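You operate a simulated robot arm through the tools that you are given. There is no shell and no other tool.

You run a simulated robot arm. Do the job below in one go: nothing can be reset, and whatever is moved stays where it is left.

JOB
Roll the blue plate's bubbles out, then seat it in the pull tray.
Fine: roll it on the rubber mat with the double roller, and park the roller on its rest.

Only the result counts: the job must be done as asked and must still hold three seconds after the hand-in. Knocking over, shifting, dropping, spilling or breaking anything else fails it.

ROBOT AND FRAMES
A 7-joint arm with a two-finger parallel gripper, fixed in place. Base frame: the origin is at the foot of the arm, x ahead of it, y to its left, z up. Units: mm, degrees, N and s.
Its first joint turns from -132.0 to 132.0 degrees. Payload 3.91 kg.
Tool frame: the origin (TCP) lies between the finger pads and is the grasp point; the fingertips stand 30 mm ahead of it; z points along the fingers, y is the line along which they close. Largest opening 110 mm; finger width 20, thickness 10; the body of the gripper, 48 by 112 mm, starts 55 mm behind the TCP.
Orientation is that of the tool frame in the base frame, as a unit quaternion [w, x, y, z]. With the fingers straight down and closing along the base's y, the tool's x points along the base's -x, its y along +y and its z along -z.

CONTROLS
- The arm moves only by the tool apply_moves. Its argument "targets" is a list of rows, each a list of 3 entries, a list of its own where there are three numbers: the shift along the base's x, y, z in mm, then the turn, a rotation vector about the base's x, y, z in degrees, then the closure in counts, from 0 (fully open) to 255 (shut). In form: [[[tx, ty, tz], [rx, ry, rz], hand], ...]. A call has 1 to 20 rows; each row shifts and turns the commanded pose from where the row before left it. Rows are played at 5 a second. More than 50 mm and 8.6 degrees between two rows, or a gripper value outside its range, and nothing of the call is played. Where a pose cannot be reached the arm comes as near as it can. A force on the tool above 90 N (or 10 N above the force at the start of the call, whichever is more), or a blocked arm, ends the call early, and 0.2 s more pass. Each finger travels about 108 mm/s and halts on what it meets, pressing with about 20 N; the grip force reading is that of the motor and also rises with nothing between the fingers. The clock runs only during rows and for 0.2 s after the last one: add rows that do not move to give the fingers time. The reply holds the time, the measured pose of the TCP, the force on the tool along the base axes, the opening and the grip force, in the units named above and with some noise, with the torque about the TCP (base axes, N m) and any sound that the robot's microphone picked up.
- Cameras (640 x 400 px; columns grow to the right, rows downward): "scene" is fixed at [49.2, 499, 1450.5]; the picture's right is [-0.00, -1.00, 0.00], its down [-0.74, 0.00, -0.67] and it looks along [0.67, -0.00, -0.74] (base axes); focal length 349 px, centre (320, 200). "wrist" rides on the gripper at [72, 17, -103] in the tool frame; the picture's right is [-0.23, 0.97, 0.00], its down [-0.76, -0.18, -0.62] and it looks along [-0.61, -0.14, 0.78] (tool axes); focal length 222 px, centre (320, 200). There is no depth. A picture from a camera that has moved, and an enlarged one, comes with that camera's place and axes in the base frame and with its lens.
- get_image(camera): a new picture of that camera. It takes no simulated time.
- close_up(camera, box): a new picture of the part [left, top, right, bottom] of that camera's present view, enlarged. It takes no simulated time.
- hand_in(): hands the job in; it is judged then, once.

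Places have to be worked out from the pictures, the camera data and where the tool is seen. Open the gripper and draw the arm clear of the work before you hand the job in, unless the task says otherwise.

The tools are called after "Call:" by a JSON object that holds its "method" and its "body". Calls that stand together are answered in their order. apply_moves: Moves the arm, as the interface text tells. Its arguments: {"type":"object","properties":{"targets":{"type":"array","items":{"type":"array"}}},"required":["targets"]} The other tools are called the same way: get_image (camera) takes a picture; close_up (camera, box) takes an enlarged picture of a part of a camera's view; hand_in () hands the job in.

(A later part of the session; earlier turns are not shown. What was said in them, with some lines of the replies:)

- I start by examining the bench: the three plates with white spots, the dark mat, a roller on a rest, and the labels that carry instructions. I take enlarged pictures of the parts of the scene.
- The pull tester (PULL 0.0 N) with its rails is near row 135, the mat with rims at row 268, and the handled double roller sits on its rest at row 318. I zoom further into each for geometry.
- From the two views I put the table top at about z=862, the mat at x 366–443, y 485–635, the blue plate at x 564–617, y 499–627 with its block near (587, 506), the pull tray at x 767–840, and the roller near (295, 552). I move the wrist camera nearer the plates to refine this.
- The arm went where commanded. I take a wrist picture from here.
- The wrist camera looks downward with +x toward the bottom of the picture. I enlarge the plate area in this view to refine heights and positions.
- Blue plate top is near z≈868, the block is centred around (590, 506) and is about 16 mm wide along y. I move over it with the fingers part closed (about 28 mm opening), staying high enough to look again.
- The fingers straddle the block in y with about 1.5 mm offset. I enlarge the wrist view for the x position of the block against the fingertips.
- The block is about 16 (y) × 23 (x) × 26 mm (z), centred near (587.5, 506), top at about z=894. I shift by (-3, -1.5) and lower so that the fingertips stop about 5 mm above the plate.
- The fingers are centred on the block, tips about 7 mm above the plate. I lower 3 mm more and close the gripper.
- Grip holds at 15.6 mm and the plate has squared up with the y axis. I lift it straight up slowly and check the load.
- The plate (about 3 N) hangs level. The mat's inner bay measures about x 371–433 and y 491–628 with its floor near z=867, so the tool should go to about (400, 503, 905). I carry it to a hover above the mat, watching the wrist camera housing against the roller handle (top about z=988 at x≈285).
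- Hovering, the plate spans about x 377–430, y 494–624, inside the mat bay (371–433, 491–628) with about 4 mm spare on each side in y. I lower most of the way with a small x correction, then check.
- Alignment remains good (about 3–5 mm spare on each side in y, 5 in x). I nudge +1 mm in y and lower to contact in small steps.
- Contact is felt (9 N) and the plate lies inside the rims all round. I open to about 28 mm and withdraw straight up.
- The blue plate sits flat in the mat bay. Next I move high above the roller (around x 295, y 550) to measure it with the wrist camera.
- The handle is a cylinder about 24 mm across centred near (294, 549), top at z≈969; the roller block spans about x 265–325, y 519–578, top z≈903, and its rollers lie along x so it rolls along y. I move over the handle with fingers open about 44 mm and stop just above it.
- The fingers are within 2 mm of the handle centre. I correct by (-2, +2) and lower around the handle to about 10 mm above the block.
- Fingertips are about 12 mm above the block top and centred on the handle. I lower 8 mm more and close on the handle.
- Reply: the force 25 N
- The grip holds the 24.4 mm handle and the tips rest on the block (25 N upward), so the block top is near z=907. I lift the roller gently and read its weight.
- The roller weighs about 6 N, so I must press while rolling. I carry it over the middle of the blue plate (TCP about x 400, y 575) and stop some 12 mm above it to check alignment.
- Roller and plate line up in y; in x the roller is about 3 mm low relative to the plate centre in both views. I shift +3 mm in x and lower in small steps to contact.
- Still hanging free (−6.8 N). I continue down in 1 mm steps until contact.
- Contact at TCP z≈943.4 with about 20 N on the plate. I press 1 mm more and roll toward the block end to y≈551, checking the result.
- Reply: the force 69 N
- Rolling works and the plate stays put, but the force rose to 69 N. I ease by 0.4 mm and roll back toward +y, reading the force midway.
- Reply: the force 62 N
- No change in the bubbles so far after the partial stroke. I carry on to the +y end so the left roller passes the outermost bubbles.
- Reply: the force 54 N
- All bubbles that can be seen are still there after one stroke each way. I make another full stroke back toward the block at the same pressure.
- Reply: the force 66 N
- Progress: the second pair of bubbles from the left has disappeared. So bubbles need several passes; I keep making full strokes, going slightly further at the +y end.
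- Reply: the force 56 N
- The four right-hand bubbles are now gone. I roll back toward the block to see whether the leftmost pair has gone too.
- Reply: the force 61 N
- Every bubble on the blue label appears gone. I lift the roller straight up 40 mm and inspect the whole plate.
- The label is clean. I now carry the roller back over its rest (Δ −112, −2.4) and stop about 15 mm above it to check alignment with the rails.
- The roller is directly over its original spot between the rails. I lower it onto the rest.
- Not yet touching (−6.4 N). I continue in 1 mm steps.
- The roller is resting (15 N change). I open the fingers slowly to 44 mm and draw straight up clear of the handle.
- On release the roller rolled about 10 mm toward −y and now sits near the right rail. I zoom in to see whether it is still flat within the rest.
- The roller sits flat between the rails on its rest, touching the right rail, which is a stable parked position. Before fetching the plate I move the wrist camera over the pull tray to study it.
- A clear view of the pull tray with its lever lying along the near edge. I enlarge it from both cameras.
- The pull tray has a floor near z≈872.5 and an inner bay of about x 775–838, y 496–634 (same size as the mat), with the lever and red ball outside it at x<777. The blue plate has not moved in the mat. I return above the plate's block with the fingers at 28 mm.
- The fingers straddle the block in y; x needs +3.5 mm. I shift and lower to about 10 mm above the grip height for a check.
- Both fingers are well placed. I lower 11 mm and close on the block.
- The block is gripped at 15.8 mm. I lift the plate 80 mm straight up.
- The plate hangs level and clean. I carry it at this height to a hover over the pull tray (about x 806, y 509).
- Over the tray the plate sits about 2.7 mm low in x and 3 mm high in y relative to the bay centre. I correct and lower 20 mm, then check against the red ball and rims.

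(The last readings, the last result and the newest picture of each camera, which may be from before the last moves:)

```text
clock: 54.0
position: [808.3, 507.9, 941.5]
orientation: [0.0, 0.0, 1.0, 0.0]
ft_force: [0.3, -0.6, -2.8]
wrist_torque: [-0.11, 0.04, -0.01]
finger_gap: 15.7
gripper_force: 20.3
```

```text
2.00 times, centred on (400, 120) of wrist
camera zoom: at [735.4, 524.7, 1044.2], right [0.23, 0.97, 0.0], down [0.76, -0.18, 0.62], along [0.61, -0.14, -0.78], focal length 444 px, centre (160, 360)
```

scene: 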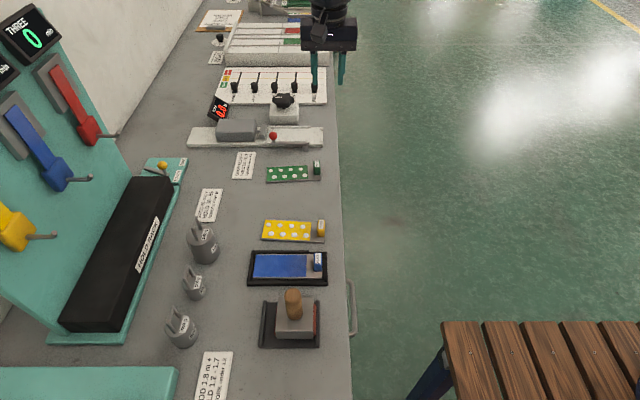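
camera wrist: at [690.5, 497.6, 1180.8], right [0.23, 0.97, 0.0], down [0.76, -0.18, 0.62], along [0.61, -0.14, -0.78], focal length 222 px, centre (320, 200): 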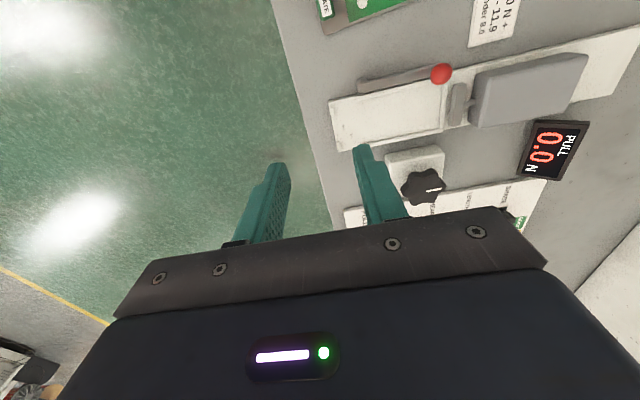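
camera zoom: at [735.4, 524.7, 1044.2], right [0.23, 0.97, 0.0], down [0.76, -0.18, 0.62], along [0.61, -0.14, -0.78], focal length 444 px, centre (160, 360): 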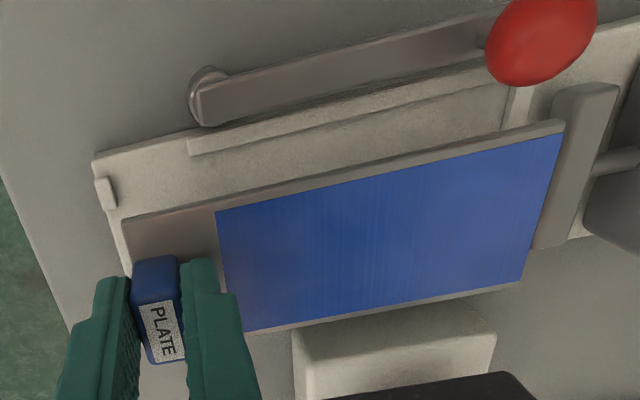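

The plate spans about x 783–832, y 501–630 against the bay 775–838, 496–634, and clears the ball and the puller jaw (y>641). I lower another 18 mm.

Call:
{"method": "apply_moves", "body": {"targets": [[[0, 0, -9], [0, 0, 0], 255], [[0, 0, -9], [0, 0, 0], 255], [[0, 0, 0], [0, 0, 0], 255]]}}

Call:
{"method": "close_up", "body": {"camera": "scene", "box": [240, 95, 336, 155]}}

Call:
{"method": "close_up", "body": {"camera": "wrist", "box": [240, 20, 560, 220]}}

```text
clock: 54.8
position: [807.6, 508.1, 923.1]
orientation: [0.0, 0.0, 1.0, 0.0]
ft_force: [0.1, 0.3, -3.0]
wrist_torque: [-0.11, 0.02, -0.03]
finger_gap: 15.6
gripper_force: 20.1
```

```text
6.67 times, centred on (288, 125) of scene
camera zoom: at [49.2, 499.0, 1450.5], right [0.0, -1.0, 0.0], down [-0.74, 0.0, -0.67], along [0.67, 0.0, -0.74], focal length 2327 px, centre (533, 700)
```

zoom: 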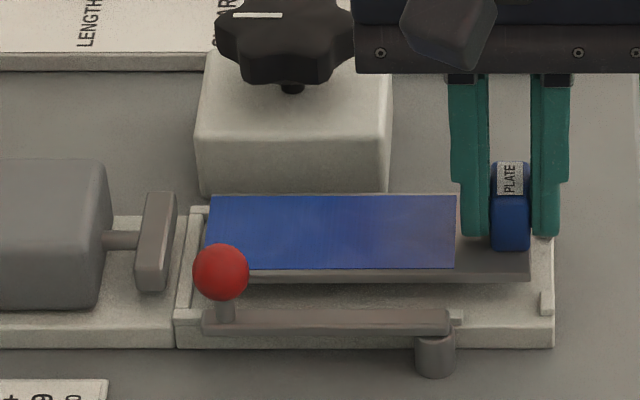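

```text
2.00 times, centred on (400, 120) of wrist
camera zoom: at [735.0, 523.6, 1025.8], right [0.23, 0.97, 0.0], down [0.76, -0.18, 0.62], along [0.61, -0.14, -0.78], focal length 444 px, centre (160, 360)
```

zoom: 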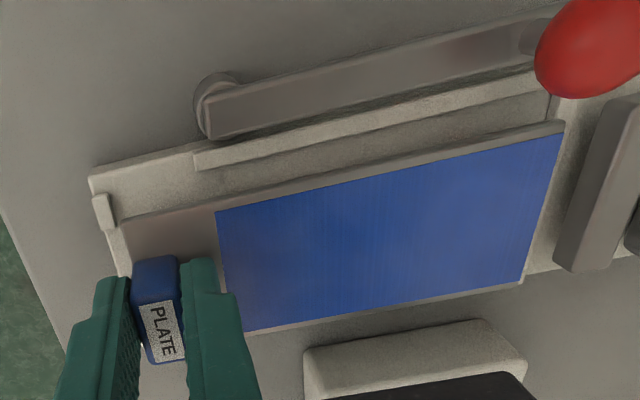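

Clearances are about 3.5–6 mm on every side. I nudge +1 mm in y and lower gently to contact.

Call:
{"method": "apply_moves", "body": {"targets": [[[0, 1, -5], [0, 0, 0], 255], [[0, 0, -4], [0, 0, 0], 255], [[0, 0, -1.5], [0, 0, 0], 255], [[0, 0, -1], [0, 0, 0], 255], [[0, 0, 0], [0, 0, 0], 255]]}}

Call:
{"method": "close_up", "body": {"camera": "scene", "box": [240, 95, 336, 155]}}

Call:
{"method": "close_up", "body": {"camera": "wrist", "box": [240, 20, 560, 220]}}

```text
clock: 56.0
position: [807.5, 509.0, 910.7]
orientation: [0.0, 0.0, 1.0, 0.0]
ft_force: [0.1, 0.8, -0.7]
wrist_torque: [0.09, 0.01, 0.0]
finger_gap: 15.7
gripper_force: 20.2
```

```text
6.67 times, centred on (288, 125) of scene
camera zoom: at [49.2, 499.0, 1450.5], right [0.0, -1.0, 0.0], down [-0.74, 0.0, -0.67], along [0.67, 0.0, -0.74], focal length 2327 px, centre (533, 700)
```

zoom: 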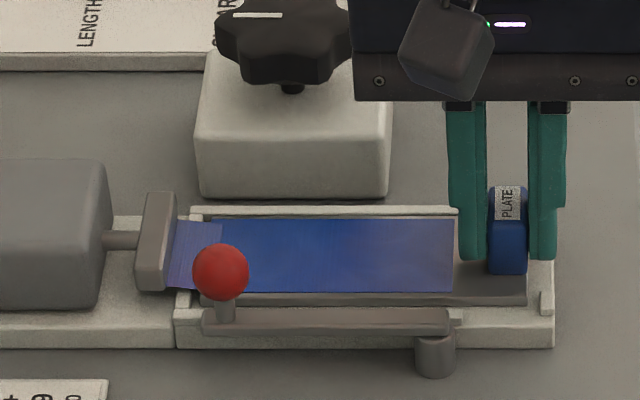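

```text
2.00 times, centred on (400, 120) of wrist
camera zoom: at [735.0, 524.7, 1014.1], right [0.23, 0.97, 0.0], down [0.76, -0.18, 0.62], along [0.61, -0.14, -0.78], focal length 444 px, centre (160, 360)
```

zoom: 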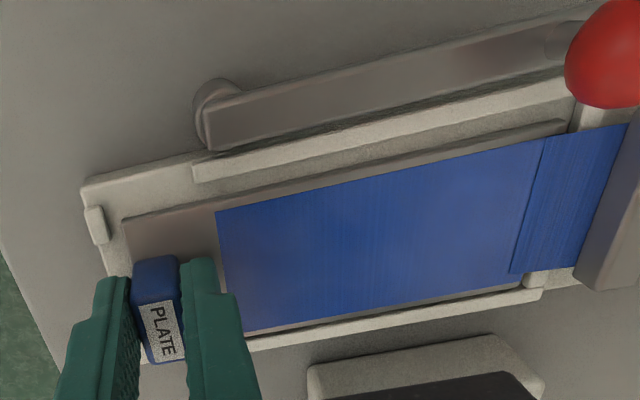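

The plate is just touching down, and the tape end has now hooked onto the puller jaw, which shows the tray has taken the plate. I lower another 1 mm for full contact.

Call:
{"method": "apply_moves", "body": {"targets": [[[0, 0, -0.5], [0, 0, 0], 255], [[0, 0, -0.5], [0, 0, 0], 255], [[0, 0, 0], [0, 0, 0], 255]]}}

```text
clock: 56.8
position: [807.3, 508.4, 911.6]
orientation: [0.001, 0.0, 1.0, 0.0]
ft_force: [-1.7, 1.7, 4.8]
wrist_torque: [0.02, 0.1, 0.0]
finger_gap: 15.5
gripper_force: 19.9
```

Full contact is felt (+4.8 N). I open slowly to 28 mm and raise the hand straight up.

Call:
{"method": "apply_moves", "body": {"targets": [[[0, 0, 0], [0, 0, 0], 230], [[0, 0, 0], [0, 0, 0], 210], [[0, 0, 0], [0, 0, 0], 195], [[0, 0, 0], [0, 0, 0], 190], [[0, 0, 10], [0, 0, 0], 190], [[0, 0, 20], [0, 0, 0], 190], [[0, 0, 40], [0, 0, 0], 190], [[0, 0, 40], [0, 0, 0], 190], [[0, 0, 40], [0, 0, 0], 190], [[0, 0, 0], [0, 0, 0], 190]]}}

Call:
{"method": "close_up", "body": {"camera": "scene", "box": [240, 95, 336, 155]}}

Call:
{"method": "close_up", "body": {"camera": "wrist", "box": [240, 20, 560, 220]}}

Call:
{"method": "get_image", "body": {"camera": "scene"}}

```text
clock: 59.0
position: [807.4, 509.1, 1059.4]
orientation: [0.0, 0.0, 1.0, 0.0]
ft_force: [0.4, 0.3, 0.3]
wrist_torque: [-0.01, 0.01, -0.01]
finger_gap: 28.0
gripper_force: 0.0
```

```text
6.67 times, centred on (288, 125) of scene
camera zoom: at [49.2, 499.0, 1450.5], right [0.0, -1.0, 0.0], down [-0.74, 0.0, -0.67], along [0.67, 0.0, -0.74], focal length 2327 px, centre (533, 700)
```

zoom: 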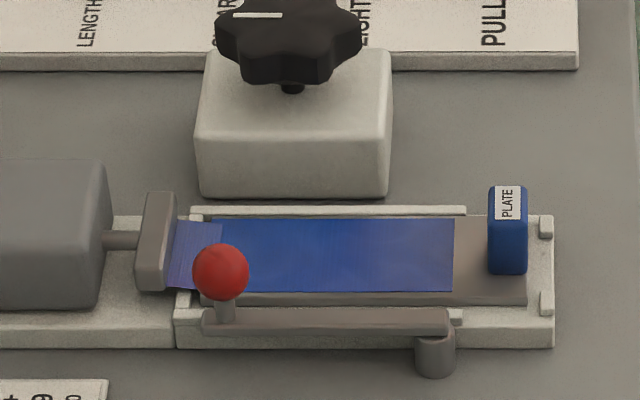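

```text
2.00 times, centred on (400, 120) of wrist
camera zoom: at [735.9, 525.8, 1163.1], right [0.23, 0.97, 0.0], down [0.76, -0.18, 0.62], along [0.61, -0.14, -0.78], focal length 444 px, centre (160, 360)
```

zoom: 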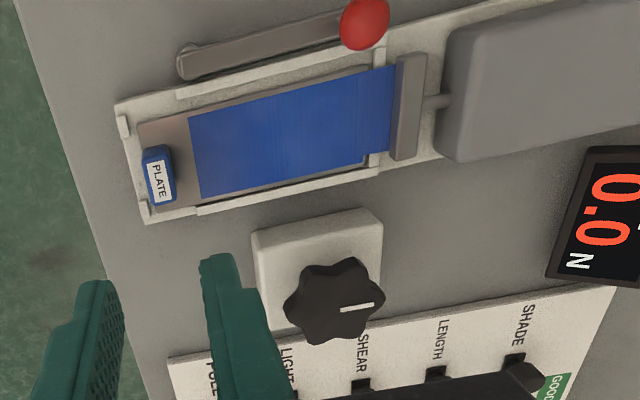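

```text
taken
```

scene: 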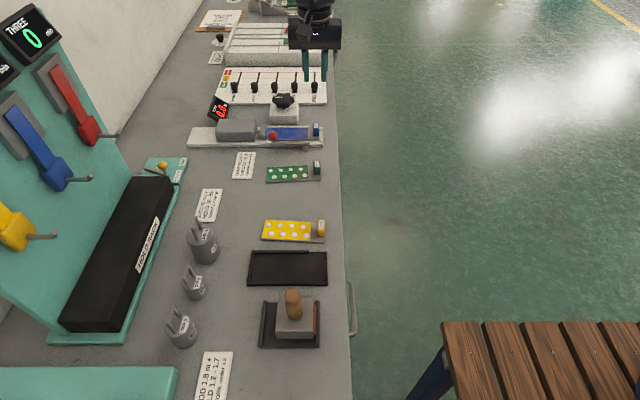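

The plate sits flat inside the pull tray's rims, its label is bubble free, and the roller is still on its rest. I open the gripper fully and draw the arm up and away toward its starting place.

Call:
{"method": "apply_moves", "body": {"targets": [[[0, 0, 40], [0, 0, 0], 100], [[-30, -15, 30], [0, 0, 0], 0], [[-40, -15, 10], [0, 0, 0], 0], [[-40, -15, 0], [0, 0, 0], 0], [[-40, -15, 0], [0, 0, 0], 0], [[-40, -15, 0], [0, 0, 0], 0], [[-40, -15, 0], [0, 0, 0], 0], [[-40, 0, 0], [0, 0, 0], 0], [[-40, 0, 0], [0, 0, 0], 0], [[-40, 0, 0], [0, 0, 0], 0], [[0, 0, 0], [0, 0, 0], 0]]}}

Call:
{"method": "get_image", "body": {"camera": "scene"}}

Call:
{"method": "close_up", "body": {"camera": "scene", "box": [240, 100, 336, 160]}}

Call:
{"method": "close_up", "body": {"camera": "scene", "box": [230, 150, 358, 355]}}

```text
clock: 61.4
position: [456.8, 418.4, 1140.7]
orientation: [0.0, 0.0, 1.0, 0.0]
ft_force: [1.2, 1.0, 0.2]
wrist_torque: [-0.01, -0.01, -0.01]
finger_gap: 110.1
gripper_force: 0.0
```

```text
taken
```

scene: 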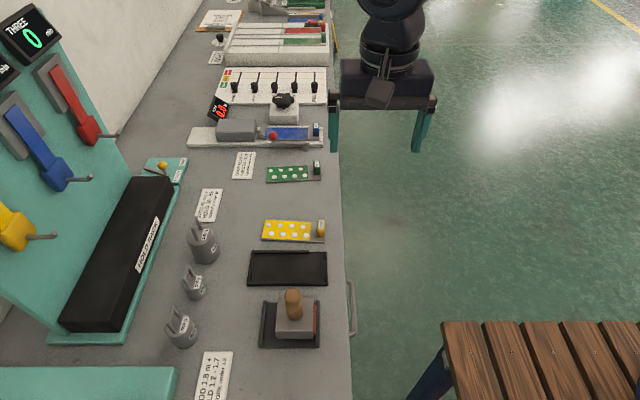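

```text
6.67 times, centred on (288, 130) of scene
camera zoom: at [49.2, 499.0, 1450.5], right [0.0, -1.0, 0.0], down [-0.74, 0.0, -0.67], along [0.67, 0.0, -0.74], focal length 2327 px, centre (533, 667)
```

zoom: 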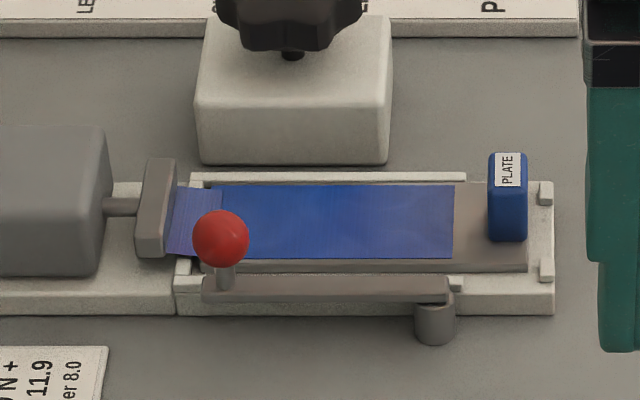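

```text
1.95 times, centred on (294, 252) of scene
camera zoom: at [49.2, 499.0, 1450.5], right [0.0, -1.0, 0.0], down [-0.74, 0.0, -0.67], along [0.67, 0.0, -0.74], focal length 681 px, centre (371, 98)
```

zoom: 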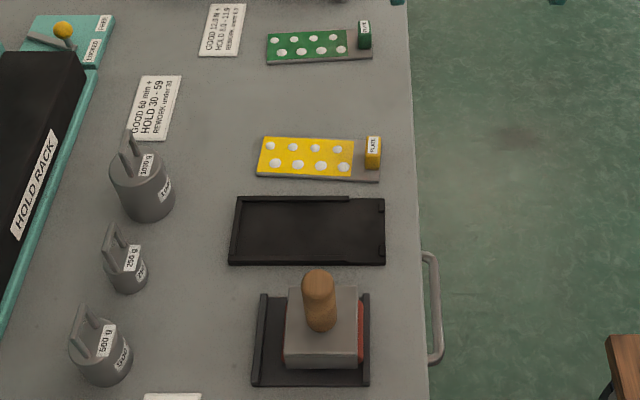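

The blue plate is smooth and seated in the pull tray, the roller is parked on its rest, the other plates look unmoved, and the arm is clear with the gripper open. I hand the job in.

Call:
{"method": "hand_in", "body": {}}

```text
The job is handed in.
```

I rolled all eight bubbles out of the blue plate on the rubber mat with the double roller. The plate now sits inside the pull tray's rims. When it touched down, its tape end hooked onto the puller jaw.

- **Roller:** it is back on its rest, flat between the rails. It rolled about 10 mm when I let go, so it now rests against the rail nearest the bench edge rather than in the middle.
- **Everything else:** the last pictures show the green and yellow plates, the weights and the tray lever apparently where they were. The gripper is open, and the arm is back near its starting position.

The job is handed in; no verdict has come back.
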